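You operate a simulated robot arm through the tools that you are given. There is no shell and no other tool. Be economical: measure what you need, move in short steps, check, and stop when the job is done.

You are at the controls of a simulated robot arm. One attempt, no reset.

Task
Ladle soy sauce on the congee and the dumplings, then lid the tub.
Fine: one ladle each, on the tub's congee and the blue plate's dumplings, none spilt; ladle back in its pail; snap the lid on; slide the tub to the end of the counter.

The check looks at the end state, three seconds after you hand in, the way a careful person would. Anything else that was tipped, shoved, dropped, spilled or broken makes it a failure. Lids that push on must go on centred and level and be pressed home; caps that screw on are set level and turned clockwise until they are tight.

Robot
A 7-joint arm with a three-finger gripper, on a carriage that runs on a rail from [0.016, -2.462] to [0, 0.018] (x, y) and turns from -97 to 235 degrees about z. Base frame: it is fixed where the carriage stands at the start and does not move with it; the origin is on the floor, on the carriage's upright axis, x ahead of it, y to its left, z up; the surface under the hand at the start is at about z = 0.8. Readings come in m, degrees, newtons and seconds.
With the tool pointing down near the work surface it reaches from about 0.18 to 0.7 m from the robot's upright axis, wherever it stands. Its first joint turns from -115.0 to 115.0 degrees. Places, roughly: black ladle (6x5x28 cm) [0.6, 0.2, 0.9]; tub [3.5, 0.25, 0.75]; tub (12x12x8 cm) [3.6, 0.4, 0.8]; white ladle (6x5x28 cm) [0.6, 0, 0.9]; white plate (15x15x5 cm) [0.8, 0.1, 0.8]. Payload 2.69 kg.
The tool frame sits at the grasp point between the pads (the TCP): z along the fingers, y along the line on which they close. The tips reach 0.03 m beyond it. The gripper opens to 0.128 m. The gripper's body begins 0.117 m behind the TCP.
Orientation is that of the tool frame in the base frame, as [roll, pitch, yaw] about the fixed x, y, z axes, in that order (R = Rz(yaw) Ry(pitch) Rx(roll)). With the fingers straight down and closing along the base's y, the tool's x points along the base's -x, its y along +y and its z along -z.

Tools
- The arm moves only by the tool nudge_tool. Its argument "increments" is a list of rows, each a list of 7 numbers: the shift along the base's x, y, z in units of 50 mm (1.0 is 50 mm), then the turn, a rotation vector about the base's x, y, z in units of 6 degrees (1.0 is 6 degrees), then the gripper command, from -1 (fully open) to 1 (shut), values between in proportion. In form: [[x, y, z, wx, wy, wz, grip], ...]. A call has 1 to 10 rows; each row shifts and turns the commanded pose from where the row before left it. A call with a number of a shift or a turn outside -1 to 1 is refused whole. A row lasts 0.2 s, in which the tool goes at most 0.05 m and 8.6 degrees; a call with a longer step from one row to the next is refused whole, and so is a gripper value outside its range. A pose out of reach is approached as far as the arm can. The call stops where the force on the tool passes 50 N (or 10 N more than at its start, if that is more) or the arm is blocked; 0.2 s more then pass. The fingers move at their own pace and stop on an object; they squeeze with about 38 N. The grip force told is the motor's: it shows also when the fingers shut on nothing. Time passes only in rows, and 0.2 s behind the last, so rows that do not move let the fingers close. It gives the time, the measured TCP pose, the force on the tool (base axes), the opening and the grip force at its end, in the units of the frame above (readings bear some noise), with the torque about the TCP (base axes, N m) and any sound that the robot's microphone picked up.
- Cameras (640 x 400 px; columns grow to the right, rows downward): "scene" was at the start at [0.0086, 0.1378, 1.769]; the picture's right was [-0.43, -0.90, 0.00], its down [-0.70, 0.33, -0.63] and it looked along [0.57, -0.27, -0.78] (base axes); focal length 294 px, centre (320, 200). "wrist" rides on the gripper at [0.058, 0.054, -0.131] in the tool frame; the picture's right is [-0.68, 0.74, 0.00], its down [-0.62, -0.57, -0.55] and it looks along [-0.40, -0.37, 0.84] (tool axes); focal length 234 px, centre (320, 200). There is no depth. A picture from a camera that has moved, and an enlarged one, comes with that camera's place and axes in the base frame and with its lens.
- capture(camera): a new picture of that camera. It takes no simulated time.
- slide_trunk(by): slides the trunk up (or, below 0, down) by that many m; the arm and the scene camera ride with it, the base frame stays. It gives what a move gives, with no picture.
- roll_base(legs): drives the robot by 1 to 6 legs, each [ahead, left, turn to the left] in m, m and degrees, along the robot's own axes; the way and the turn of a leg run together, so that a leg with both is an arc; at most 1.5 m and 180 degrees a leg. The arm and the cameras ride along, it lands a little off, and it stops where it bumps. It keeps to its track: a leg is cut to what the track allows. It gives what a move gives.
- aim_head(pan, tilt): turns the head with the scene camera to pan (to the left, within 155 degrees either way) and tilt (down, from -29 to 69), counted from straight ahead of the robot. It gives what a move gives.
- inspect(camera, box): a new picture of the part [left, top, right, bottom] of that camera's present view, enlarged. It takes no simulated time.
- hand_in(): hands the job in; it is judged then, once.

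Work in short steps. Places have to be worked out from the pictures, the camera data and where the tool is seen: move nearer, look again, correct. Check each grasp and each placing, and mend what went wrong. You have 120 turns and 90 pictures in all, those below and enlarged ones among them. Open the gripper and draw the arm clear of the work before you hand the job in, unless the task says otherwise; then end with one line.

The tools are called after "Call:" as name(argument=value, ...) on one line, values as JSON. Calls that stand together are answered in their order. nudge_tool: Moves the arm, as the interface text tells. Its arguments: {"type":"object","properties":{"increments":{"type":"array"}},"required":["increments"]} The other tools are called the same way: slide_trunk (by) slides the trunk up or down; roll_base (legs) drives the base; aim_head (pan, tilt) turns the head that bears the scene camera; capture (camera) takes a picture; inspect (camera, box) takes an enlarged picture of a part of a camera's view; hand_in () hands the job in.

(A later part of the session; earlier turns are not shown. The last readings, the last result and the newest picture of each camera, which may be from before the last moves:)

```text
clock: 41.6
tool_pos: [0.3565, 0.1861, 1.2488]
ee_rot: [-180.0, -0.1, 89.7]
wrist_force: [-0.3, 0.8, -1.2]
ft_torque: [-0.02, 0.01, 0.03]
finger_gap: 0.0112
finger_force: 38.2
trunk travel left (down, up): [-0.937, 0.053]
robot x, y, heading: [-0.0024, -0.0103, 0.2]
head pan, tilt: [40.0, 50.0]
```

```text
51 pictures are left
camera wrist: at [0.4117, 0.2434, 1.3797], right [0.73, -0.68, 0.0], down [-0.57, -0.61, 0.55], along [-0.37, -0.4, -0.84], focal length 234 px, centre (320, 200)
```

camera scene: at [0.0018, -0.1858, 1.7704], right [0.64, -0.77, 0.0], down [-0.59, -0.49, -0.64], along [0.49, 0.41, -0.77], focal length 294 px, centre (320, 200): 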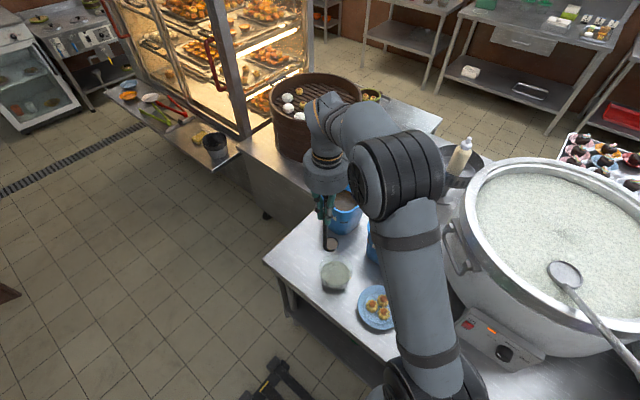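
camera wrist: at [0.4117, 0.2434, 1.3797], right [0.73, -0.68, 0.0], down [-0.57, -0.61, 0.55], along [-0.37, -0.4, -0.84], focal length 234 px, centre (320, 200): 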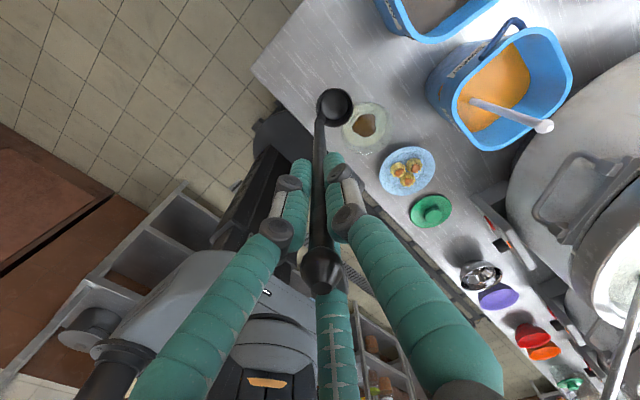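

Move back over the soy pail at the original handle position [0.574,0.203].

Call:
nudge_tool(increments=[[0.4, 0.05, 0, 0, 0, 0, 1], [0.7, 0.05, 0, 0, 0, 0, 1], [0.8, 0.05, 0, 0, 0, 0, 1], [0.8, 0.05, 0, 0, 0, 0, 1], [0.7, 0.05, 0, 0, 0, 0, 1], [0.6, 0.05, 0, 0, 0, 0, 1], [0.35, 0.04, 0, 0, 0, 0, 1], [0, 0, 0, 0, 0, 0, 1]])

Call:
inspect(camera="wrist", box=[240, 0, 440, 150])

```text
clock: 43.4
tool_pos: [0.5723, 0.203, 1.251]
ee_rot: [180.0, -0.1, 89.8]
wrist_force: [0.1, 0.9, -0.7]
ft_torque: [0.01, 0.02, -0.04]
finger_gap: 0.0113
finger_force: 37.7
trunk travel left (down, up): [-0.937, 0.053]
robot x, y, heading: [0.0032, -0.0127, 0.2]
head pan, tilt: [40.0, 50.0]
```

```text
2.67 times, centred on (340, 75) of wrist
camera zoom: at [0.6276, 0.2606, 1.3811], right [0.73, -0.68, 0.0], down [-0.57, -0.62, 0.55], along [-0.37, -0.4, -0.84], focal length 624 px, centre (267, 533)
```

zoom: 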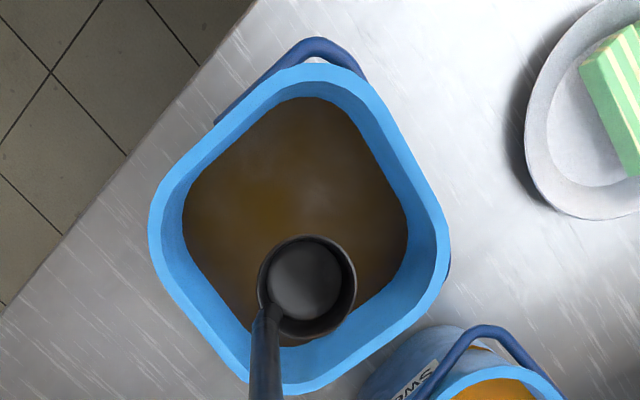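

Positioned as before; dip gently to z≈1.02.

Call:
nudge_tool(increments=[[0.02, 0, -0.5, 0, 0, 0, 1], [0, 0, -0.6, 0, 0, 0, 1], [0, 0, -0.6, 0, 0, 0, 1], [0, 0, -0.5, 0, 0, 0, 1], [0, 0, -0.5, 0, 0, 0, 1], [0, 0, -0.5, 0, 0, 0, 1], [0, 0, -0.4, 0, 0, 0, 1], [0, 0, -0.4, 0, 0, 0, 1], [0, 0, -0.4, 0, 0, 0, 1], [0, 0, -0.2, 0, 0, 0, 1]])

Call:
capture(camera="wrist")

```text
clock: 45.6
tool_pos: [0.575, 0.2028, 1.0185]
ee_rot: [180.0, -0.1, 89.9]
wrist_force: [-0.3, -0.1, -0.1]
ft_torque: [0.0, 0.03, 0.04]
finger_gap: 0.011
finger_force: 37.6
trunk travel left (down, up): [-0.937, 0.053]
robot x, y, heading: [0.003, -0.0145, -0.1]
head pan, tilt: [40.0, 50.0]
```

```text
49 pictures are left
camera wrist: at [0.6296, 0.2606, 1.1496], right [0.73, -0.68, 0.0], down [-0.57, -0.61, 0.55], along [-0.37, -0.4, -0.84], focal length 234 px, centre (320, 200)
```

wrist: 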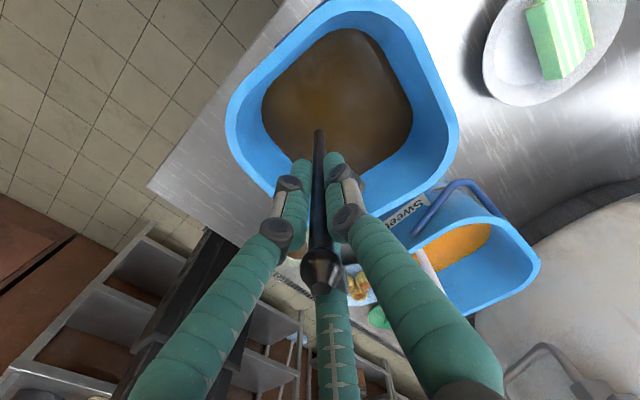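

Bowl is submerged. Lift slowly again.

Call:
nudge_tool(increments=[[0, 0, 0.2, 0, 0, 0, 1], [0, 0, 0.3, 0, 0, 0, 1], [0, 0, 0.4, 0, 0, 0, 1], [0, 0, 0.4, 0, 0, 0, 1], [0, 0, 0.4, 0, 0, 0, 1], [0, 0, 0.4, 0, 0, 0, 1], [0, 0, 0.4, 0, 0, 0, 1], [0, 0, 0.4, 0, 0, 0, 1], [0, 0, 0.4, 0, 0, 0, 1], [0, 0, 0.4, 0, 0, 0, 1]])

Call:
nudge_tool(increments=[[0, 0, 0.4, 0, 0, 0, 1], [0, 0, 0.3, 0, 0, 0, 1], [0, 0, 0.1, 0, 0, 0, 1], [0, 0, 0, 0, 0, 0, 1], [0, 0, 0, 0, 0, 0, 1]])

Call:
inspect(camera="wrist", box=[240, 0, 440, 150])

```text
clock: 47.8
tool_pos: [0.5759, 0.2023, 1.2037]
ee_rot: [-180.0, -0.2, 89.9]
wrist_force: [-0.5, 0.6, -1.0]
ft_torque: [-0.01, -0.01, -0.01]
finger_gap: 0.0112
finger_force: 37.7
trunk travel left (down, up): [-0.937, 0.053]
robot x, y, heading: [0.0012, -0.0122, -0.1]
head pan, tilt: [40.0, 50.0]
```

```text
clock: 49.0
tool_pos: [0.576, 0.2027, 1.2432]
ee_rot: [-180.0, -0.1, 89.8]
wrist_force: [0.3, 0.0, -1.7]
ft_torque: [-0.04, -0.01, 0.0]
finger_gap: 0.0111
finger_force: 38.1
trunk travel left (down, up): [-0.937, 0.053]
robot x, y, heading: [0.0, -0.0105, 0.2]
head pan, tilt: [40.0, 50.0]
```

```text
2.67 times, centred on (340, 75) of wrist
camera zoom: at [0.6305, 0.261, 1.3744], right [0.73, -0.68, 0.0], down [-0.57, -0.61, 0.55], along [-0.37, -0.4, -0.84], focal length 624 px, centre (267, 533)
```

zoom: 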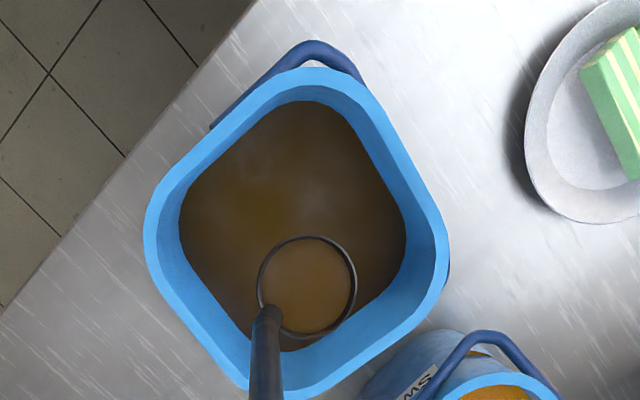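

Full again. Carry it level off the pail toward x≈0.366.

Call:
nudge_tool(increments=[[-0.2, -0.1, 0, 0, 0, 0, 1], [-0.4, -0.2, 0, 0, 0, 0, 1], [-0.5, -0.25, 0, 0, 0, 0, 1], [-0.5, -0.25, 0, 0, 0, 0, 1], [-0.5, -0.25, 0, 0, 0, 0, 1], [-0.5, -0.25, 0, 0, 0, 0, 1], [-0.5, -0.25, 0, 0, 0, 0, 1], [-0.5, -0.25, 0, 0, 0, 0, 1], [-0.4, -0.1, 0, 0, 0, 0, 1], [-0.2, 0, 0, 0, 0, 0, 1]])

Call:
roll_base(legs=[[0, -0.5, 0]])

Call:
capture(camera="wrist")

Call:
capture(camera="scene")

```text
clock: 51.2
tool_pos: [0.3653, 0.1068, 1.2435]
ee_rot: [180.0, -0.1, 89.8]
wrist_force: [0.2, -0.5, -1.4]
ft_torque: [-0.01, -0.01, 0.01]
finger_gap: 0.0111
finger_force: 38.4
trunk travel left (down, up): [-0.937, 0.053]
robot x, y, heading: [-0.0008, -0.0112, -0.0]
head pan, tilt: [40.0, 50.0]
```

```text
clock: 54.2
tool_pos: [0.3701, -0.3954, 1.2439]
ee_rot: [-180.0, -0.1, 89.6]
wrist_force: [-0.8, -0.7, 0.3]
ft_torque: [0.05, 0.0, 0.02]
finger_gap: 0.0111
finger_force: 38.2
trunk travel left (down, up): [-0.937, 0.053]
robot x, y, heading: [-0.0022, -0.5128, -0.2]
head pan, tilt: [40.0, 50.0]
```

```text
47 pictures are left
camera wrist: at [0.4243, -0.3385, 1.3745], right [0.73, -0.68, 0.0], down [-0.57, -0.61, 0.55], along [-0.37, -0.4, -0.84], focal length 234 px, centre (320, 200)
```

wrist: 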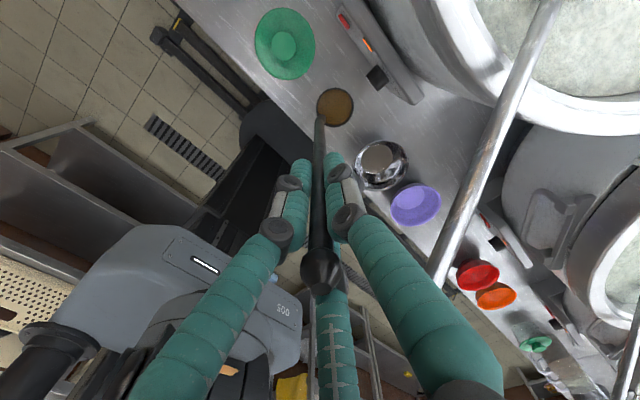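

```text
46 pictures are left
camera scene: at [0.0033, -0.2935, 1.7705], right [0.64, -0.77, 0.0], down [-0.59, -0.49, -0.64], along [0.49, 0.41, -0.77], focal length 294 px, centre (320, 200)
```

scene: 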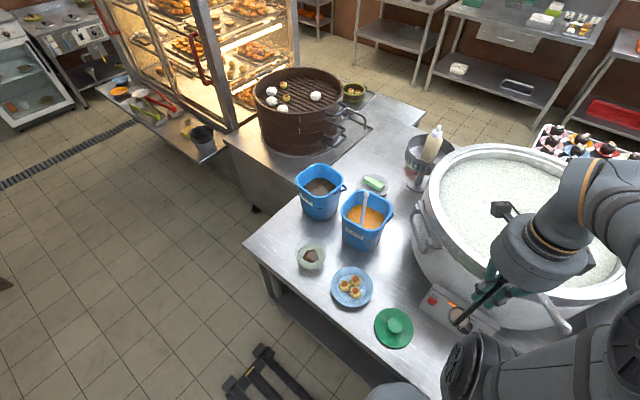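

The big pot's ladle handle juts out to about [0.39,-0.51,1.25], right where the elbow would go if I pour the plate like the tub. Safer: pour the plate from the +y side. I move away from that handle and turn the gripper +180° about z, slowly.

Call:
nudge_tool(increments=[[0, 0.4, 0, 0, 0, 0, 1], [0, 0.7, 0, 0, 0, 0, 1], [0, 0.7, 0, 0, 0, 0, 1], [0, 0.7, 0, 0, 0, 0.5, 1], [0, 0.5, 0, 0, 0, 1, 1], [0, 0.2, 0, 0, 0, 1, 1], [0, 0, 0, 0, 0, 1, 1], [0, 0, 0, 0, 0, 1, 1], [0, 0, 0, 0, 0, 1, 1], [0, 0, 0, 0, 0, 0.5, 1]])

Call:
roll_base(legs=[[0, 0.45, 0]])

Call:
capture(camera="wrist")

```text
clock: 56.4
tool_pos: [0.369, -0.2362, 1.2421]
ee_rot: [180.0, -0.1, 125.6]
wrist_force: [0.4, 0.2, -0.5]
ft_torque: [-0.01, -0.06, 0.01]
finger_gap: 0.0112
finger_force: 38.5
trunk travel left (down, up): [-0.937, 0.053]
robot x, y, heading: [0.0021, -0.515, -0.2]
head pan, tilt: [40.0, 50.0]
```

```text
clock: 59.1
tool_pos: [0.3675, 0.2127, 1.2441]
ee_rot: [-179.9, -0.1, 125.4]
wrist_force: [0.3, -0.5, -1.4]
ft_torque: [0.02, -0.01, 0.01]
finger_gap: 0.011
finger_force: 37.7
trunk travel left (down, up): [-0.937, 0.053]
robot x, y, heading: [-0.0001, -0.0633, -0.5]
head pan, tilt: [40.0, 50.0]
```

```text
45 pictures are left
camera wrist: at [0.3781, 0.2913, 1.374], right [0.99, -0.13, 0.0], down [-0.1, -0.83, 0.55], along [-0.07, -0.54, -0.84], focal length 234 px, centre (320, 200)
```

wrist: 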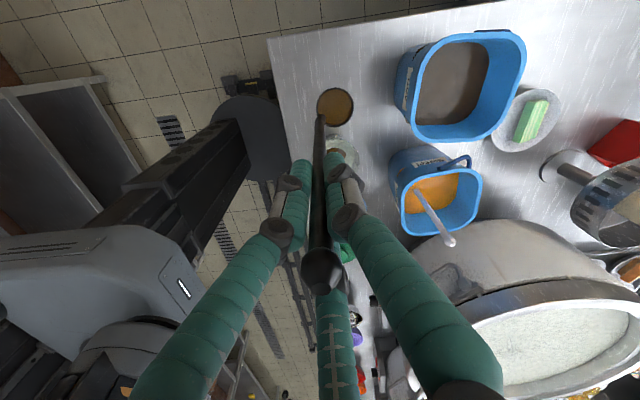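

Still full. Continue turning to yaw 270° while moving toward the plate's start position [0.421,-0.126].

Call:
nudge_tool(increments=[[0.04, -0.1, 0, 0, 0, 1, 1], [0.04, -0.28, 0, 0, 0, 1, 1], [0.04, -0.3, 0, 0, 0, 1, 1], [0.04, -0.3, 0, 0, 0, 1, 1], [0.04, -0.3, 0, 0, 0, 1, 1], [0.04, -0.3, 0, 0, 0, 1, 1], [0.04, -0.3, 0, 0, 0, 1, 1], [0.04, -0.3, 0, 0, 0, 1, 1], [0.04, -0.3, 0, 0, 0, 1, 1], [0.04, -0.3, 0, 0, 0, 1, 1]])

Call:
capture(camera="scene")

```text
clock: 61.3
tool_pos: [0.3873, 0.0743, 1.2433]
ee_rot: [180.0, 0.0, -174.5]
wrist_force: [-0.8, 0.0, -1.1]
ft_torque: [0.02, 0.01, 0.02]
finger_gap: 0.0114
finger_force: 38.0
trunk travel left (down, up): [-0.937, 0.053]
robot x, y, heading: [-0.0009, -0.0662, 0.0]
head pan, tilt: [40.0, 50.0]
```

```text
44 pictures are left
camera scene: at [0.0013, 0.1556, 1.7706], right [0.64, -0.77, 0.0], down [-0.59, -0.49, -0.64], along [0.5, 0.41, -0.77], focal length 294 px, centre (320, 200)
```

scene: 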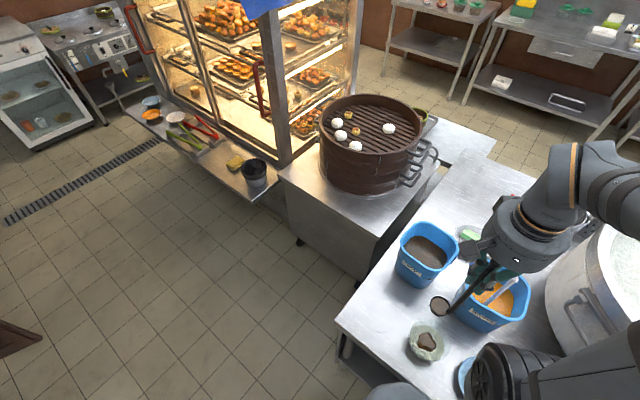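

Continue the turn and translation.

Call:
nudge_tool(increments=[[0.05, -0.28, 0, 0, 0, 1, 1], [0.05, -0.28, 0, 0, 0, 1, 1], [0.05, -0.28, 0, 0, 0, 1, 1], [0.05, -0.28, 0, 0, 0, 1, 1], [0.05, -0.28, 0, 0, 0, 1, 1], [0.05, -0.28, 0, 0, 0, 1, 1], [0.05, -0.28, 0, 0, 0, 1, 1], [0.05, -0.28, 0, 0, 0, 1, 1], [0.05, -0.28, 0, 0, 0, 1, 1], [0.05, -0.28, 0, 0, 0, 1, 1]])

Call:
nudge_tool(increments=[[0.05, -0.28, 0, 0, 0, 1, 1], [0.05, -0.28, 0, 0, 0, 1, 1], [0.05, -0.28, 0, 0, 0, 1, 1], [0.03, -0.28, 0, 0, 0, 1, 1], [0, -0.08, 0, 0, 0, 0.1, 1], [0, 0, 0, 0, 0, 0, 1]])

Call:
aim_head(pan=0, tilt=62)

Call:
capture(camera="scene")

Call:
capture(camera="wrist")

```text
clock: 63.5
tool_pos: [0.4115, -0.0663, 1.2445]
ee_rot: [-179.9, 0.0, -114.5]
wrist_force: [0.2, -0.7, -1.4]
ft_torque: [0.03, 0.0, -0.02]
finger_gap: 0.0113
finger_force: 38.1
trunk travel left (down, up): [-0.937, 0.053]
robot x, y, heading: [0.0032, -0.0669, -0.7]
head pan, tilt: [40.0, 50.0]
```

```text
clock: 64.9
tool_pos: [0.4213, -0.1254, 1.2436]
ee_rot: [179.9, -0.1, -90.0]
wrist_force: [0.6, -0.1, -1.5]
ft_torque: [-0.01, -0.02, -0.02]
finger_gap: 0.0111
finger_force: 38.1
trunk travel left (down, up): [-0.937, 0.053]
robot x, y, heading: [-0.001, -0.0663, -0.4]
head pan, tilt: [40.0, 50.0]
```

```text
clock: 66.0
tool_pos: [0.4218, -0.1259, 1.2442]
ee_rot: [-180.0, -0.1, -90.0]
wrist_force: [0.0, 0.0, -1.4]
ft_torque: [0.0, -0.07, -0.04]
finger_gap: 0.0113
finger_force: 37.6
trunk travel left (down, up): [-0.937, 0.053]
robot x, y, heading: [0.0043, -0.0619, -0.5]
head pan, tilt: [0.0, 62.0]
```

```text
43 pictures are left
camera scene: at [0.0061, 0.1073, 1.7557], right [-0.01, -1.0, 0.0], down [-0.88, 0.01, -0.47], along [0.47, 0.0, -0.88], focal length 294 px, centre (320, 200)
```

scene: 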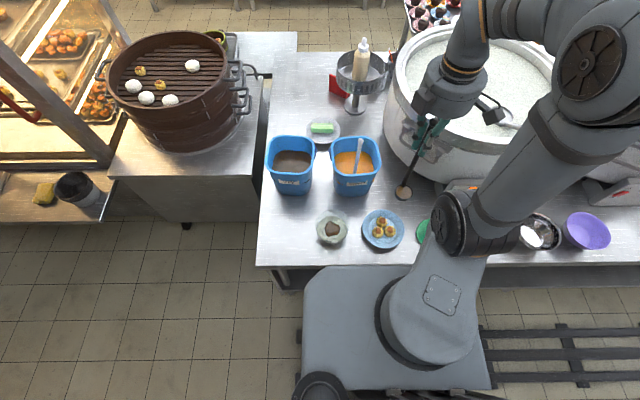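

```text
42 pictures are left
camera wrist: at [0.3684, -0.1841, 1.3742], right [-0.74, 0.68, 0.0], down [0.57, 0.62, 0.55], along [0.37, 0.4, -0.84], focal length 234 px, centre (320, 200)
```

wrist: 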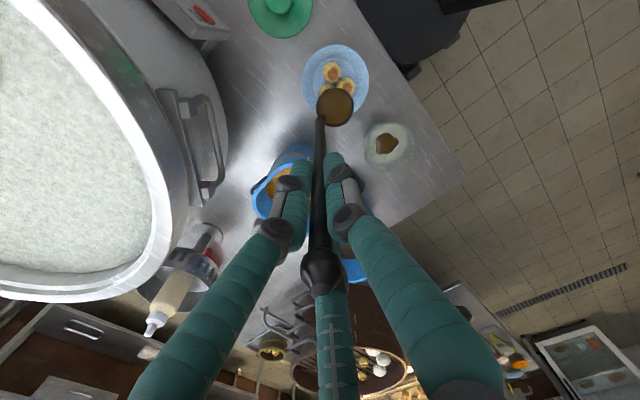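

Feasible so far and still full. Zoom to fine-check bowl versus dumplings.

Call:
inspect(camera="wrist", box=[270, 20, 430, 180])

Call:
inspect(camera="scene", box=[300, 170, 460, 270])

```text
2.50 times, centred on (350, 100) of wrist
camera zoom: at [0.3684, -0.1841, 1.3742], right [-0.74, 0.68, 0.0], down [0.57, 0.62, 0.55], along [0.37, 0.4, -0.84], focal length 585 px, centre (245, 450)
```

zoom: 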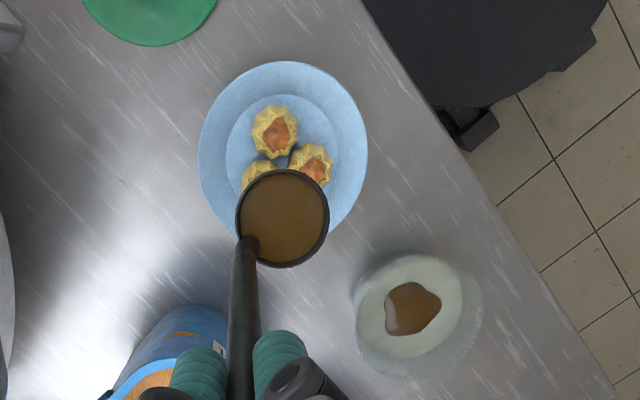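

```text
4.00 times, centred on (380, 220) of scene
camera zoom: at [0.0061, 0.1073, 1.7557], right [-0.01, -1.0, 0.0], down [-0.88, 0.01, -0.47], along [0.47, 0.0, -0.88], focal length 1176 px, centre (80, 120)
```

zoom: 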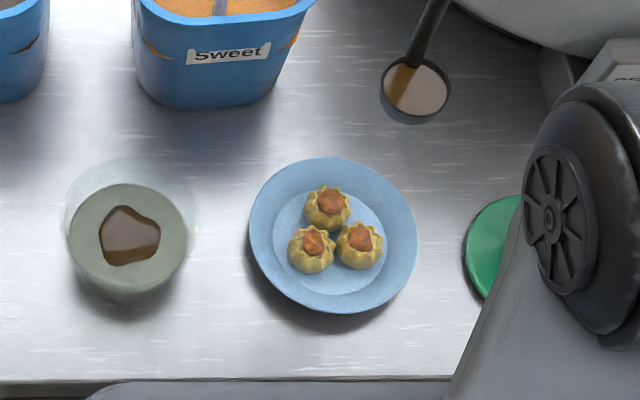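

Dumpling cluster ≈[0.387,-0.108]. Shift slightly, lower to pouring height (lip ≈0.94), and begin the tilt toward -y.

Call:
nudge_tool(increments=[[-0.06, -0.1, -0.4, 0, 0, 0, 1], [-0.06, -0.08, -0.7, 0, 0, 0, 1], [0, 0, -0.7, 0, 0, 0, 1], [0, 0, -0.6, 0, 0, 0, 1], [0, 0, -0.3, 0, 0, 0, 1], [0, 0.18, 0.02, -0.5, 0, 0, 1], [0, 0.18, 0.01, -0.5, 0, 0, 1], [0, 0.18, 0, -0.5, 0, 0, 1], [0, 0.18, -0.01, -0.5, 0, 0, 1], [0, 0, 0, 0, 0, 0, 1]])

Call:
inspect(camera="scene", box=[260, 90, 500, 270])

```text
clock: 68.2
tool_pos: [0.4158, -0.101, 1.1102]
ee_rot: [-180.0, -12.1, -90.0]
wrist_force: [0.5, -0.3, -0.3]
ft_torque: [0.06, -0.07, 0.0]
finger_gap: 0.0113
finger_force: 38.4
trunk travel left (down, up): [-0.937, 0.053]
robot x, y, heading: [0.0004, -0.0649, -0.5]
head pan, tilt: [0.0, 62.0]
```

```text
2.22 times, centred on (380, 180) of scene
camera zoom: at [0.0058, 0.106, 1.7558], right [-0.01, -1.0, 0.0], down [-0.88, 0.01, -0.47], along [0.47, 0.0, -0.88], focal length 654 px, centre (187, 244)
```

zoom: 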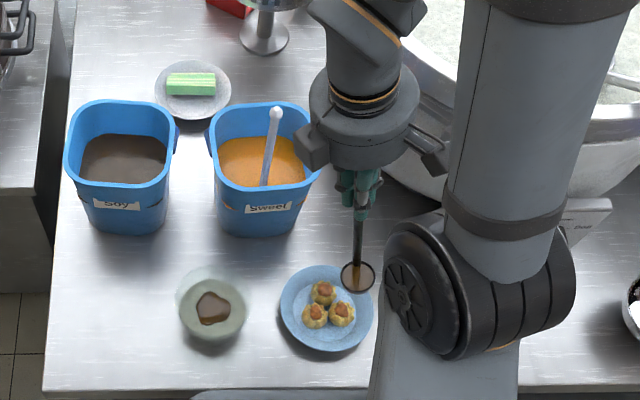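

Bowl lip over the dumplings. Continue tilting 12°→42°.

Call:
nudge_tool(increments=[[0, 0.178, -0.024, -0.5, 0, 0, 1], [0, 0.178, -0.024, -0.5, 0, 0, 1], [0, 0.175, -0.042, -0.5, 0, 0, 1], [0, 0.175, -0.042, -0.5, 0, 0, 1], [0, 0.169, -0.059, -0.5, 0, 0, 1], [0, 0.169, -0.059, -0.5, 0, 0, 1], [0, 0.162, -0.077, -0.5, 0, 0, 1], [0, 0.162, -0.077, -0.5, 0, 0, 1], [0, 0.153, -0.094, -0.5, 0, 0, 1], [0, 0.153, -0.094, -0.5, 0, 0, 1]])

Call:
inspect(camera="scene", box=[260, 90, 500, 270])

Call:
capture(camera="wrist")

```text
clock: 70.4
tool_pos: [0.4169, -0.0147, 1.0791]
ee_rot: [-179.9, -42.2, -90.1]
wrist_force: [-0.8, 0.0, -1.0]
ft_torque: [0.09, 0.0, -0.02]
finger_gap: 0.0113
finger_force: 37.9
trunk travel left (down, up): [-0.937, 0.053]
robot x, y, heading: [0.0024, -0.0605, -0.4]
head pan, tilt: [0.0, 62.0]
```

```text
2.22 times, centred on (380, 180) of scene
camera zoom: at [0.0063, 0.1088, 1.7555], right [-0.01, -1.0, 0.0], down [-0.88, 0.01, -0.47], along [0.47, 0.0, -0.88], focal length 654 px, centre (187, 244)
```

zoom: 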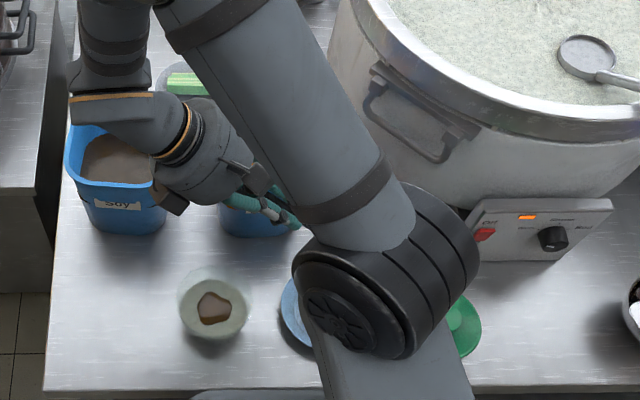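

```text
37 pictures are left
camera wrist: at [0.3633, 0.0308, 1.2151], right [-0.74, 0.5, -0.45], down [0.57, 0.82, -0.01], along [0.37, -0.26, -0.89], focal length 234 px, centre (320, 200)
```

wrist: 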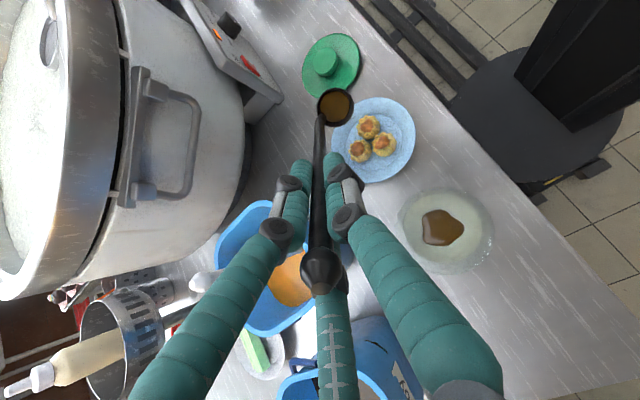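

Poised well: lip at y≈-0.112 over the dumplings. Tilt 42°→60°, watching the forearm over the soy pail.

Call:
nudge_tool(increments=[[0, 0.143, -0.109, -0.5, 0, 0, 1], [0, 0.143, -0.109, -0.5, 0, 0, 1], [0, 0.13, -0.124, -0.5, 0, 0, 1], [0, 0.13, -0.124, -0.5, 0, 0, 1], [0, 0.117, -0.136, -0.5, 0, 0, 1], [0, 0.117, -0.136, -0.5, 0, 0, 1], [0, 0, 0, 0, 0, 0, 1]])

Call:
capture(camera="scene")

Call:
capture(camera="wrist")

```text
clock: 72.0
tool_pos: [0.4148, 0.0238, 1.043]
ee_rot: [180.0, -60.1, -90.2]
wrist_force: [0.1, -0.5, -0.7]
ft_torque: [0.16, 0.0, -0.01]
finger_gap: 0.011
finger_force: 37.2
trunk travel left (down, up): [-0.937, 0.053]
robot x, y, heading: [-0.0015, -0.061, -0.5]
head pan, tilt: [0.0, 62.0]
```

```text
36 pictures are left
camera scene: at [0.0059, 0.1064, 1.7557], right [-0.01, -1.0, 0.0], down [-0.88, 0.01, -0.47], along [0.47, 0.0, -0.88], focal length 294 px, centre (320, 200)
```

scene: 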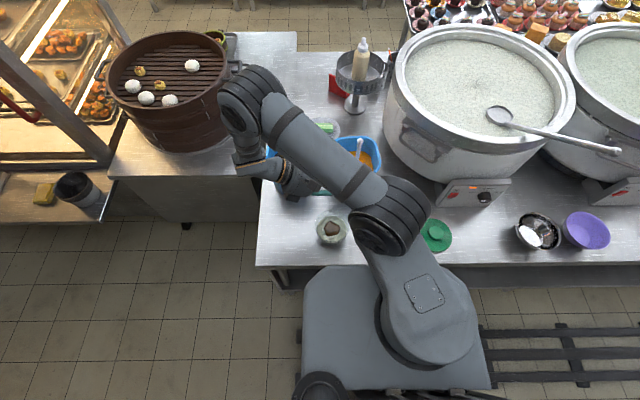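

```text
35 pictures are left
camera wrist: at [0.3618, 0.1079, 1.1585], right [-0.74, 0.34, -0.59], down [0.57, 0.78, -0.26], along [0.37, -0.52, -0.77], focal length 234 px, centre (320, 200)
```

wrist: 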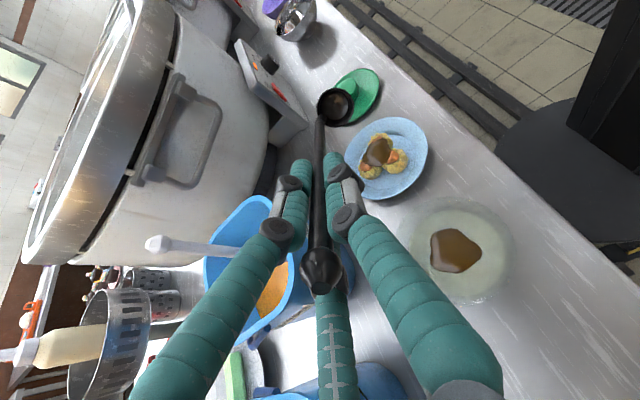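

Soy is landing on the dumplings. Tilt on to ~84° to empty the bowl, keeping some height.

Call:
nudge_tool(increments=[[0, 0.101, -0.12, -0.5, 0, 0, 1], [0, 0.101, -0.12, -0.5, 0, 0, 1], [0, 0.086, -0.12, -0.5, 0, 0, 1], [0, 0.086, -0.12, -0.5, 0, 0, 1], [0, 0.069, -0.13, -0.5, 0, 0, 1], [0, 0.069, -0.13, -0.5, 0, 0, 1], [0, 0.051, -0.13, -0.5, 0, 0, 1], [0, 0.051, -0.13, -0.5, 0, 0, 1], [0, 0, 0, 0, 0, 0, 1]])

Call:
capture(camera="scene")

Call:
inspect(camera="wrist", box=[280, 60, 480, 200])

```text
clock: 74.0
tool_pos: [0.4149, 0.054, 0.9933]
ee_rot: [-179.7, -84.1, -90.3]
wrist_force: [-0.1, 0.2, -1.4]
ft_torque: [0.11, -0.03, 0.03]
finger_gap: 0.0112
finger_force: 38.0
trunk travel left (down, up): [-0.937, 0.053]
robot x, y, heading: [-0.0015, -0.0659, -0.5]
head pan, tilt: [0.0, 62.0]
```

```text
34 pictures are left
camera scene: at [0.006, 0.1068, 1.7557], right [-0.01, -1.0, 0.0], down [-0.88, 0.01, -0.47], along [0.47, 0.0, -0.88], focal length 294 px, centre (320, 200)
```

scene: 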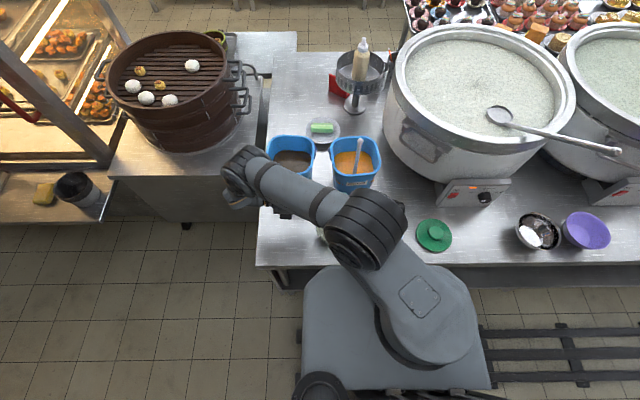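

```text
2.86 times, centred on (380, 130) of wrist
camera zoom: at [0.3623, 0.1784, 1.0642], right [-0.74, 0.07, -0.67], down [0.57, 0.61, -0.56], along [0.37, -0.79, -0.49], focal length 669 px, centre (149, 400)
```

zoom: 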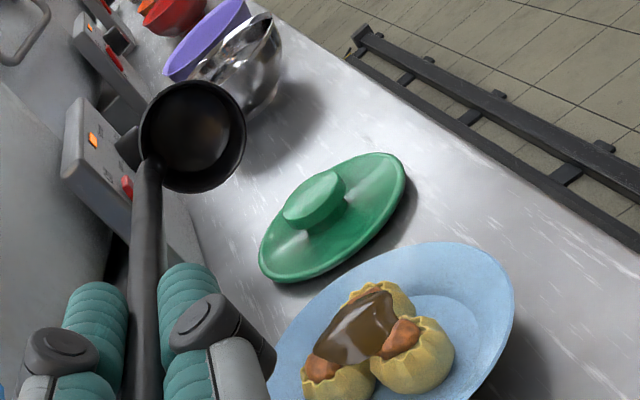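

Bowl is almost empty; tilt 9° further to finish, then check.

Call:
nudge_tool(increments=[[0, 0.03, -0.1, -0.5, 0, 0, 1], [0, 0.02, -0.1, -0.5, 0, 0, 1], [0, 0, -0.1, -0.5, 0, 0, 1], [0, 0, 0, 0, 0, 0, 1], [0, 0, 0, 0, 0, 0, 1]])

Call:
inspect(camera="wrist", box=[280, 60, 480, 200])

```text
clock: 75.2
tool_pos: [0.4148, 0.0563, 0.9778]
ee_rot: [-0.7, -86.9, 90.7]
wrist_force: [-0.1, 0.3, -0.2]
ft_torque: [0.15, -0.01, 0.04]
finger_gap: 0.0111
finger_force: 38.2
trunk travel left (down, up): [-0.937, 0.053]
robot x, y, heading: [0.0006, -0.0684, -0.4]
head pan, tilt: [0.0, 62.0]
```

```text
2.86 times, centred on (380, 130) of wrist
camera zoom: at [0.3627, 0.1902, 1.028], right [-0.74, -0.04, -0.68], down [0.57, 0.51, -0.64], along [0.37, -0.86, -0.36], focal length 669 px, centre (149, 400)
```

zoom: 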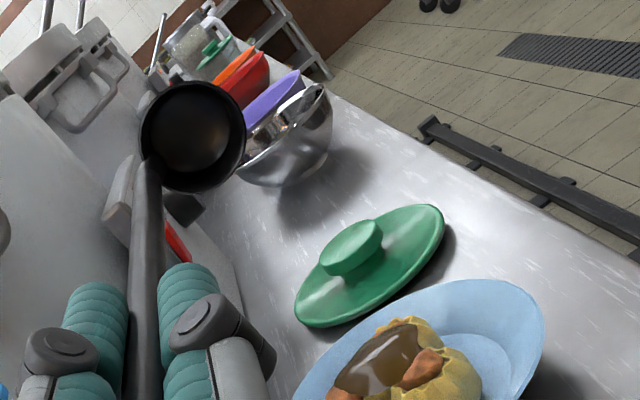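

Emptied onto the dumplings. Reverse the tilt along the same path.

Call:
nudge_tool(increments=[[0, -0.02, 0.4, 1, 0, 0, 1], [0, -0.08, 0.4, 1, 0, 0, 1], [0, -0.12, 0.4, 1, 0, 0, 1], [0, -0.155, 0.4, 1, 0, 0, 1], [0, -0.19, 0.4, 1, 0, 0, 1], [0, -0.22, 0.4, 1, 0, 0, 1], [0, -0.25, 0.4, 1, 0, 0, 1], [0, -0.27, 0.3, 1, 0, 0, 1], [0, -0.295, 0.2, 1, 0, 0, 1], [0, -0.315, 0.2, 1, 0, 0, 1]])

Call:
nudge_tool(increments=[[0, -0.33, 0.2, 1, 0, 0, 1], [0, -0.345, 0.2, 1, 0, 0, 1], [0, -0.355, 0.2, 1, 0, 0, 1], [0, -0.3, 0.2, 1, 0, 0, 1], [0, -0.2, 0.2, 1, 0, 0, 1], [0, 0, 0.3, 0.5, 0, 0, 1], [0, 0, 0.3, 0, 0, 0, 1], [0, 0, 0, 0, 0, 0, 1]])

Call:
capture(camera="wrist")

```text
clock: 77.4
tool_pos: [0.4154, -0.0421, 1.154]
ee_rot: [180.0, -33.0, -90.0]
wrist_force: [-1.2, -0.3, -1.1]
ft_torque: [0.12, -0.03, 0.01]
finger_gap: 0.0111
finger_force: 37.8
trunk travel left (down, up): [-0.937, 0.053]
robot x, y, heading: [0.0008, -0.065, -0.4]
head pan, tilt: [0.0, 62.0]
```

```text
clock: 79.2
tool_pos: [0.4154, -0.1149, 1.233]
ee_rot: [180.0, 0.0, -89.9]
wrist_force: [-0.2, -0.6, -1.8]
ft_torque: [-0.02, 0.01, -0.02]
finger_gap: 0.0113
finger_force: 38.1
trunk travel left (down, up): [-0.937, 0.053]
robot x, y, heading: [0.0012, -0.0624, -0.6]
head pan, tilt: [0.0, 62.0]
```

```text
31 pictures are left
camera wrist: at [0.3625, -0.1732, 1.3633], right [-0.74, 0.68, 0.0], down [0.57, 0.62, 0.55], along [0.37, 0.4, -0.84], focal length 234 px, centre (320, 200)
```

wrist: 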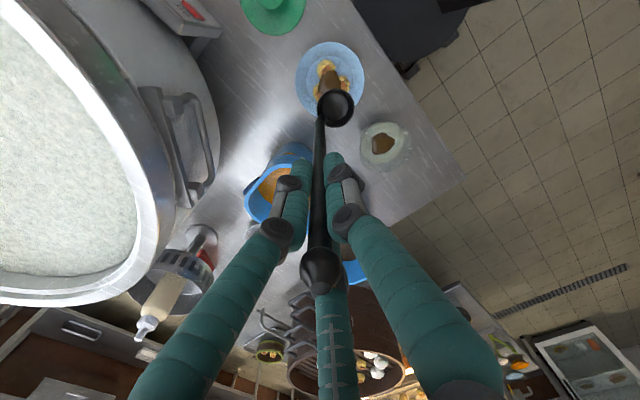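

Empty and level. Rotate back -180° about z while returning toward the soy pail.

Call:
nudge_tool(increments=[[-0.04, 0.29, 0.03, 0, 0, -1, 1], [-0.04, 0.29, 0.03, 0, 0, -1, 1], [-0.04, 0.29, 0.03, 0, 0, -1, 1], [-0.04, 0.29, 0.03, 0, 0, -1, 1], [-0.04, 0.29, 0.03, 0, 0, -1, 1], [-0.04, 0.29, 0.03, 0, 0, -1, 1], [-0.04, 0.29, 0.03, 0, 0, -1, 1], [-0.04, 0.29, 0.03, 0, 0, -1, 1], [-0.04, 0.29, 0, 0, 0, -1, 1], [-0.04, 0.29, 0, 0, 0, -1, 1]])

Call:
nudge_tool(increments=[[-0.04, 0.29, 0, 0, 0, -1, 1], [-0.04, 0.29, 0, 0, 0, -1, 1], [-0.04, 0.29, 0, 0, 0, -1, 1], [-0.04, 0.29, 0, 0, 0, -1, 1], [-0.04, 0.29, 0, 0, 0, -1, 1], [-0.04, 0.29, 0, 0, 0, -1, 1], [-0.04, 0.29, 0, 0, 0, -1, 1], [-0.04, 0.29, 0, 0, 0, -1, 1], [-0.04, 0.29, 0, 0, 0, -1, 1], [-0.04, 0.29, 0, 0, 0, -1, 1]])

Call:
roll_base(legs=[[0, 0.06, 0.5]])

```text
clock: 81.4
tool_pos: [0.3948, 0.0292, 1.2446]
ee_rot: [180.0, -0.1, -150.1]
wrist_force: [0.7, 0.5, -1.6]
ft_torque: [-0.04, -0.05, -0.01]
finger_gap: 0.0112
finger_force: 37.0
trunk travel left (down, up): [-0.937, 0.053]
robot x, y, heading: [0.0006, -0.0616, -0.8]
head pan, tilt: [0.0, 62.0]
```

```text
clock: 83.6
tool_pos: [0.3766, 0.176, 1.244]
ee_rot: [179.9, -0.1, 149.9]
wrist_force: [-0.8, -0.4, -1.3]
ft_torque: [-0.04, 0.02, 0.01]
finger_gap: 0.0113
finger_force: 37.8
trunk travel left (down, up): [-0.937, 0.053]
robot x, y, heading: [-0.0011, -0.065, -0.6]
head pan, tilt: [0.0, 62.0]
```

```text
clock: 84.5
tool_pos: [0.3727, 0.2376, 1.2456]
ee_rot: [-180.0, -0.1, 150.4]
wrist_force: [0.9, 0.7, -1.0]
ft_torque: [-0.06, 0.03, 0.03]
finger_gap: 0.0115
finger_force: 37.8
trunk travel left (down, up): [-0.937, 0.053]
robot x, y, heading: [-0.0004, -0.0024, 0.0]
head pan, tilt: [0.0, 62.0]
```

Final part of the turn, moving over the pail at [0.574,0.203].

Call:
nudge_tool(increments=[[0.4, -0.07, 0, 0, 0, -1, 1], [0.4, -0.07, 0, 0, 0, -1, 1], [0.4, -0.07, 0, 0, 0, -1, 1], [0.4, -0.07, 0, 0, 0, -1, 1], [0.4, -0.07, 0, 0, 0, -1, 1], [0.4, -0.07, 0, 0, 0, -1, 1], [0.4, -0.07, 0, 0, 0, -1, 1], [0.4, -0.07, 0, 0, 0, -1, 1], [0.4, -0.07, 0, 0, 0, -1, 1], [0.4, -0.07, 0, 0, 0, -1, 1]])

Call:
inspect(camera="wrist", box=[240, 0, 440, 150])

```text
clock: 86.7
tool_pos: [0.5729, 0.201, 1.243]
ee_rot: [180.0, -0.2, 90.3]
wrist_force: [0.5, 0.2, -0.5]
ft_torque: [0.03, 0.06, 0.0]
finger_gap: 0.0114
finger_force: 38.1
trunk travel left (down, up): [-0.937, 0.053]
robot x, y, heading: [0.0025, -0.0061, 0.3]
head pan, tilt: [0.0, 62.0]
```

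```text
2.67 times, centred on (340, 75) of wrist
camera zoom: at [0.628, 0.2599, 1.3739], right [0.74, -0.67, 0.0], down [-0.56, -0.62, 0.55], along [-0.37, -0.4, -0.84], focal length 624 px, centre (267, 533)
```

zoom: 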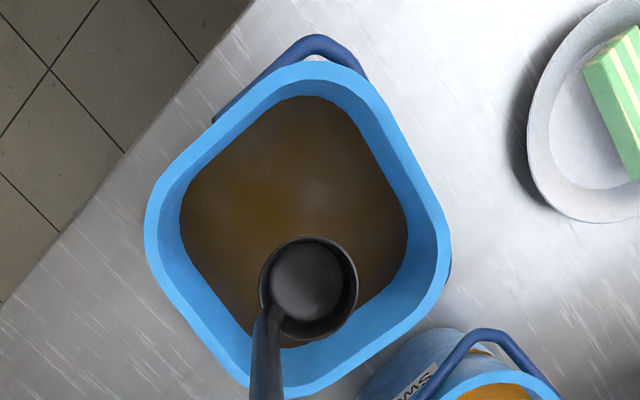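

Good; lower the ladle to its original height (TCP z≈1.008), watching force.

Call:
nudge_tool(increments=[[0.02, 0.02, -0.5, 0, 0, 0, 1], [0, 0.02, -0.6, 0, 0, 0, 1], [0, 0, -0.6, 0, 0, 0, 1], [0, 0, -0.5, 0, 0, 0, 1], [0, 0, -0.5, 0, 0, 0, 1], [0, 0, -0.5, 0, 0, 0, 1], [0, 0, -0.5, 0, 0, 0, 1], [0, 0, -0.4, 0, 0, 0, 1], [0, 0, -0.3, 0, 0, 0, 1], [0, 0, -0.2, 0, 0, 0, 1]])

Call:
nudge_tool(increments=[[0, 0, -0.1, 0, 0, 0, 1], [0, 0, 0, 0, 0, 0, 1]])

```text
clock: 88.9
tool_pos: [0.5733, 0.2051, 1.0151]
ee_rot: [-180.0, -0.1, 90.3]
wrist_force: [-0.7, -0.7, -1.6]
ft_torque: [0.02, 0.03, 0.0]
finger_gap: 0.0111
finger_force: 38.3
trunk travel left (down, up): [-0.937, 0.053]
robot x, y, heading: [-0.0017, -0.0062, -0.2]
head pan, tilt: [0.0, 62.0]
```

```text
clock: 89.5
tool_pos: [0.5729, 0.2038, 1.0099]
ee_rot: [180.0, -0.1, 90.5]
wrist_force: [-0.7, 0.8, -1.0]
ft_torque: [0.01, 0.05, 0.0]
finger_gap: 0.0113
finger_force: 37.8
trunk travel left (down, up): [-0.937, 0.053]
robot x, y, heading: [0.0042, -0.0048, -0.1]
head pan, tilt: [0.0, 62.0]
```

No contact yet; creep down a few mm.

Call:
nudge_tool(increments=[[0, 0, -0.05, 0, 0, 0, 1], [0, 0, -0.05, 0, 0, 0, 1], [0, 0, 0, 0, 0, 0, 1]])

```text
clock: 90.3
tool_pos: [0.5736, 0.2037, 1.0087]
ee_rot: [179.7, -0.2, 90.5]
wrist_force: [-3.6, -1.4, 22.9]
ft_torque: [-0.08, -0.15, -0.04]
finger_gap: 0.0111
finger_force: 38.2
trunk travel left (down, up): [-0.937, 0.053]
robot x, y, heading: [-0.0004, -0.0031, -0.1]
head pan, tilt: [0.0, 62.0]
```

It rests on the pail's floor. Ease up 2 mm and open.

Call:
nudge_tool(increments=[[0, 0, 0.06, 0, 0, 0, 1], [0, 0, 0, 0, 0, 0, 0.7], [0, 0, 0, 0, 0, 0, 0.5], [0, 0, 0, 0, 0, 0, 0.2], [0, 0, 0, 0, 0, 0, -0.2], [0, 0, 0, 0, 0, 0, -0.2], [0, 0, 0, 0, 0, 0, -0.2]])

Call:
capture(camera="wrist")

```text
clock: 91.9
tool_pos: [0.5738, 0.2046, 1.0076]
ee_rot: [179.9, -0.1, 90.4]
wrist_force: [0.4, 0.2, 0.9]
ft_torque: [-0.02, 0.0, -0.02]
finger_gap: 0.0767
finger_force: 0.0
trunk travel left (down, up): [-0.937, 0.053]
robot x, y, heading: [0.0, -0.0058, 0.0]
head pan, tilt: [0.0, 62.0]
```

```text
29 pictures are left
camera wrist: at [0.6281, 0.2629, 1.1384], right [0.74, -0.67, 0.0], down [-0.56, -0.62, 0.55], along [-0.37, -0.41, -0.84], focal length 234 px, centre (320, 200)
```

wrist: 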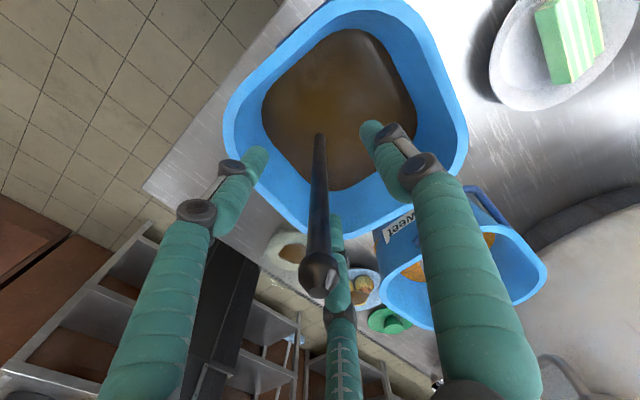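

The ladle stands upright in its pail. Rise and retract toward x≈0.38.

Call:
nudge_tool(increments=[[0, 0, 0.6, 0, 0, 0, -0.2], [0, 0, 0.9, 0, 0, 0, -0.2], [0, 0, 0.9, 0, 0, 0, -0.2], [0, 0, 0.9, 0, 0, 0, -0.2], [0, 0, 0.9, 0, 0, 0, -0.2], [-0.7, -0.3, 0.5, 0, 0, 0, -0.2], [-0.8, -0.5, 0, 0, 0, 0, -0.2], [-0.8, -0.5, 0, 0, 0, 0, -0.2], [-0.8, -0.5, 0, 0, 0, 0, -0.2], [-0.8, -0.5, 0, 0, 0, 0, -0.2]])

Call:
roll_base(legs=[[0, -0.22, 0]])

Call:
capture(camera="scene")

Call:
capture(camera="wrist")

```text
clock: 94.1
tool_pos: [0.3749, 0.0885, 1.2439]
ee_rot: [179.9, -0.1, 90.4]
wrist_force: [0.8, -0.6, 1.2]
ft_torque: [0.05, -0.03, 0.0]
finger_gap: 0.0772
finger_force: 0.1
trunk travel left (down, up): [-0.937, 0.053]
robot x, y, heading: [0.0016, -0.0033, -0.0]
head pan, tilt: [0.0, 62.0]
```

```text
clock: 95.8
tool_pos: [0.3783, -0.1294, 1.2431]
ee_rot: [179.9, 0.0, 90.3]
wrist_force: [-1.0, -0.5, 0.2]
ft_torque: [0.01, 0.03, 0.02]
finger_gap: 0.0769
finger_force: 0.1
trunk travel left (down, up): [-0.937, 0.053]
robot x, y, heading: [0.0013, -0.2227, -0.3]
head pan, tilt: [0.0, 62.0]
```

```text
28 pictures are left
camera scene: at [0.0062, -0.052, 1.7556], right [0.0, -1.0, 0.0], down [-0.88, 0.0, -0.47], along [0.47, 0.0, -0.88], focal length 294 px, centre (320, 200)
```

scene: 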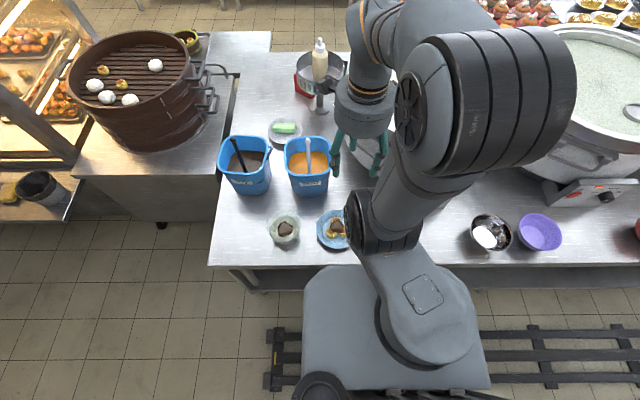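

```text
27 pictures are left
camera wrist: at [0.4331, -0.0703, 1.3735], right [0.74, -0.67, 0.0], down [-0.56, -0.62, 0.55], along [-0.37, -0.4, -0.84], focal length 234 px, centre (320, 200)
```

wrist: 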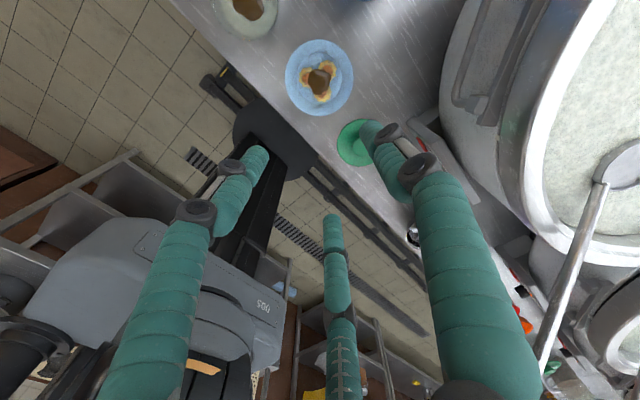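

Move over the lid and descend to z≈1.05 to look at the knob.

Call:
nudge_tool(increments=[[0, -0.6, 0, 0, 0, 0, -0.2], [0, -0.8, -0.4, 0, 0, 0, -0.2], [0, -0.8, -0.7, 0, 0, 0, -0.2], [0, -0.6, -0.7, 0, 0, 0, -0.2], [0, -0.2, -0.7, 0, 0, 0, -0.2], [0, 0, -0.7, 0, 0, 0, -0.2], [0, 0, -0.5, 0, 0, 0, -0.2], [0, 0, 0, 0, 0, 0, -0.2]])

Call:
capture(camera="wrist")

Call:
capture(camera="scene")

```text
refused: row 3 steps farther than a row can; nothing moved
```

```text
26 pictures are left
camera wrist: at [0.4331, -0.0703, 1.3735], right [0.74, -0.67, 0.0], down [-0.56, -0.62, 0.55], along [-0.37, -0.4, -0.84], focal length 234 px, centre (320, 200)
```

wrist: 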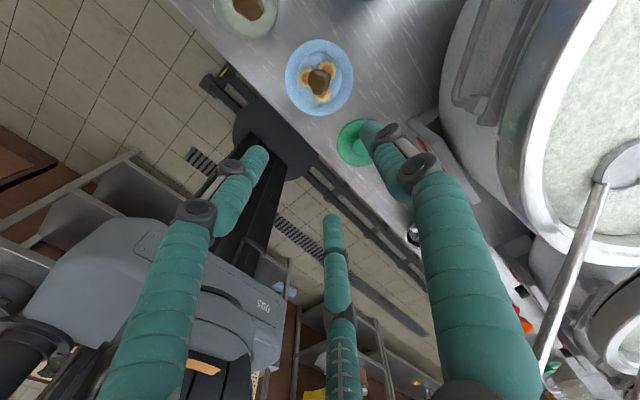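

```text
25 pictures are left
camera scene: at [0.0062, -0.052, 1.7556], right [0.0, -1.0, 0.0], down [-0.88, 0.0, -0.47], along [0.47, 0.0, -0.88], focal length 294 px, centre (320, 200)
```

scene: 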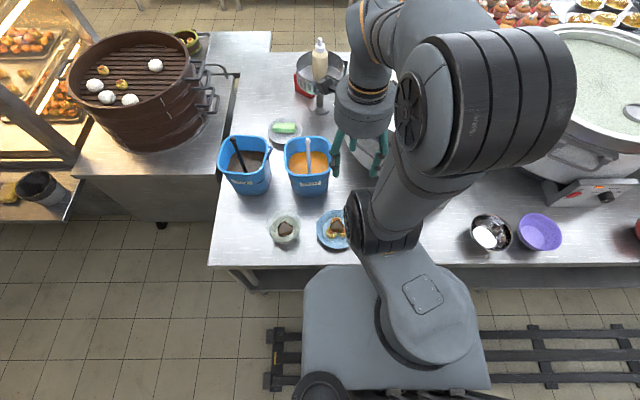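

A row was too long; redo with separate moves.

Call:
nudge_tool(increments=[[0, -0.6, 0, 0, 0, 0, -0.2], [0, -0.8, 0, 0, 0, 0, -0.2], [0, -0.8, 0, 0, 0, 0, -0.2], [0, -0.6, -0.4, 0, 0, 0, -0.2], [0, -0.2, -0.7, 0, 0, 0, -0.2], [0, 0, -0.8, 0, 0, 0, -0.2], [0, 0, -0.8, 0, 0, 0, -0.2], [0, 0, -0.8, 0, 0, 0, -0.2], [0, 0, -0.3, 0, 0, 0, -0.2], [0, 0, 0, 0, 0, 0, -0.2]])

Call:
capture(camera="wrist")

```text
clock: 98.0
tool_pos: [0.3789, -0.2781, 1.0525]
ee_rot: [179.9, -0.1, 90.3]
wrist_force: [0.1, -0.5, -0.3]
ft_torque: [0.05, 0.02, 0.06]
finger_gap: 0.0765
finger_force: 0.0
trunk travel left (down, up): [-0.937, 0.053]
robot x, y, heading: [0.0013, -0.2241, -0.1]
head pan, tilt: [0.0, 62.0]
```

```text
24 pictures are left
camera wrist: at [0.4336, -0.2206, 1.1822], right [0.74, -0.67, 0.0], down [-0.56, -0.62, 0.55], along [-0.37, -0.4, -0.84], focal length 234 px, centre (320, 200)
```

wrist: 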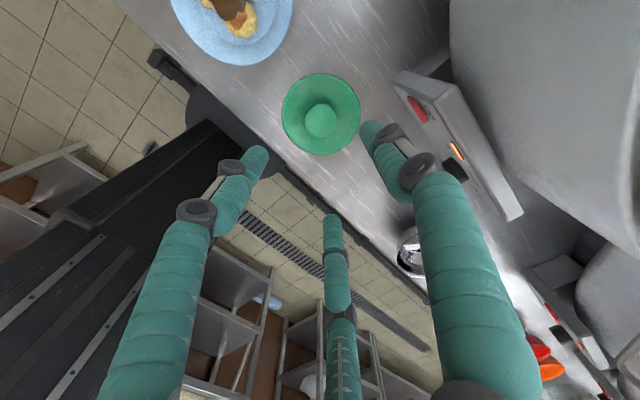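

Knob centre ≈[0.375,-0.284], ~48 mm wide. Correct and descend to z≈0.90, then look.

Call:
nudge_tool(increments=[[-0.08, -0.12, -0.5, 0, 0, 0, -0.2], [0, 0, -0.7, 0, 0, 0, -0.2], [0, 0, -0.7, 0, 0, 0, -0.2], [0, 0, -0.6, 0, 0, 0, -0.2], [0, 0, -0.5, 0, 0, 0, -0.2], [0, 0, 0, 0, 0, 0, -0.2]])

Call:
capture(camera="wrist")

Call:
aim_head(pan=-25, tilt=62)

Call:
inspect(camera="scene", box=[200, 80, 440, 300])

```text
clock: 99.4
tool_pos: [0.3758, -0.2842, 0.9022]
ee_rot: [179.9, -0.1, 90.3]
wrist_force: [0.2, -0.8, 0.1]
ft_torque: [0.0, -0.02, 0.02]
finger_gap: 0.0767
finger_force: 0.0
trunk travel left (down, up): [-0.937, 0.053]
robot x, y, heading: [0.0043, -0.223, -0.3]
head pan, tilt: [0.0, 62.0]
```

```text
23 pictures are left
camera wrist: at [0.4298, -0.2258, 1.0327], right [0.74, -0.67, 0.0], down [-0.56, -0.62, 0.55], along [-0.37, -0.4, -0.84], focal length 234 px, centre (320, 200)
```

wrist: 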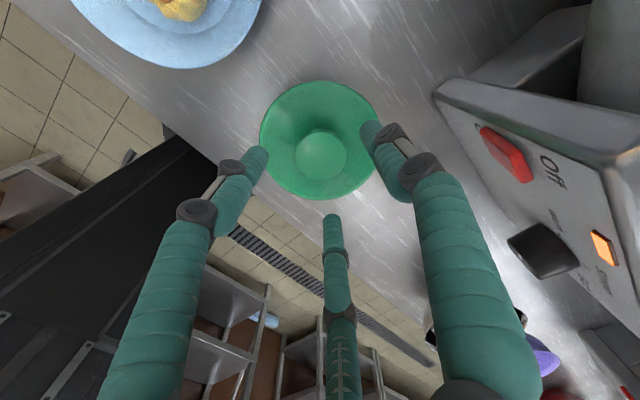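

```text
clock: 100.3
tool_pos: [0.3761, -0.2839, 0.9031]
ee_rot: [180.0, -0.1, 90.3]
wrist_force: [0.0, 0.1, 0.5]
ft_torque: [0.0, -0.01, 0.0]
finger_gap: 0.0773
finger_force: 0.1
trunk travel left (down, up): [-0.937, 0.053]
robot x, y, heading: [0.0006, -0.2268, 0.0]
head pan, tilt: [-25.0, 62.0]
```

```text
1.82 times, centred on (320, 190) of scene
camera zoom: at [0.0, -0.0793, 1.7556], right [-0.42, -0.91, 0.0], down [-0.8, 0.37, -0.47], along [0.43, -0.2, -0.88], focal length 535 px, centre (320, 218)
```

zoom: 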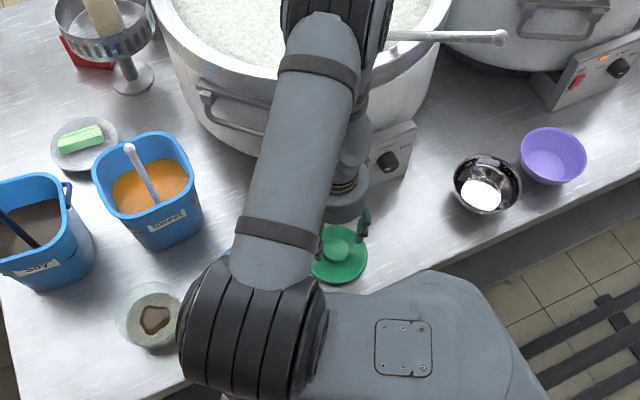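

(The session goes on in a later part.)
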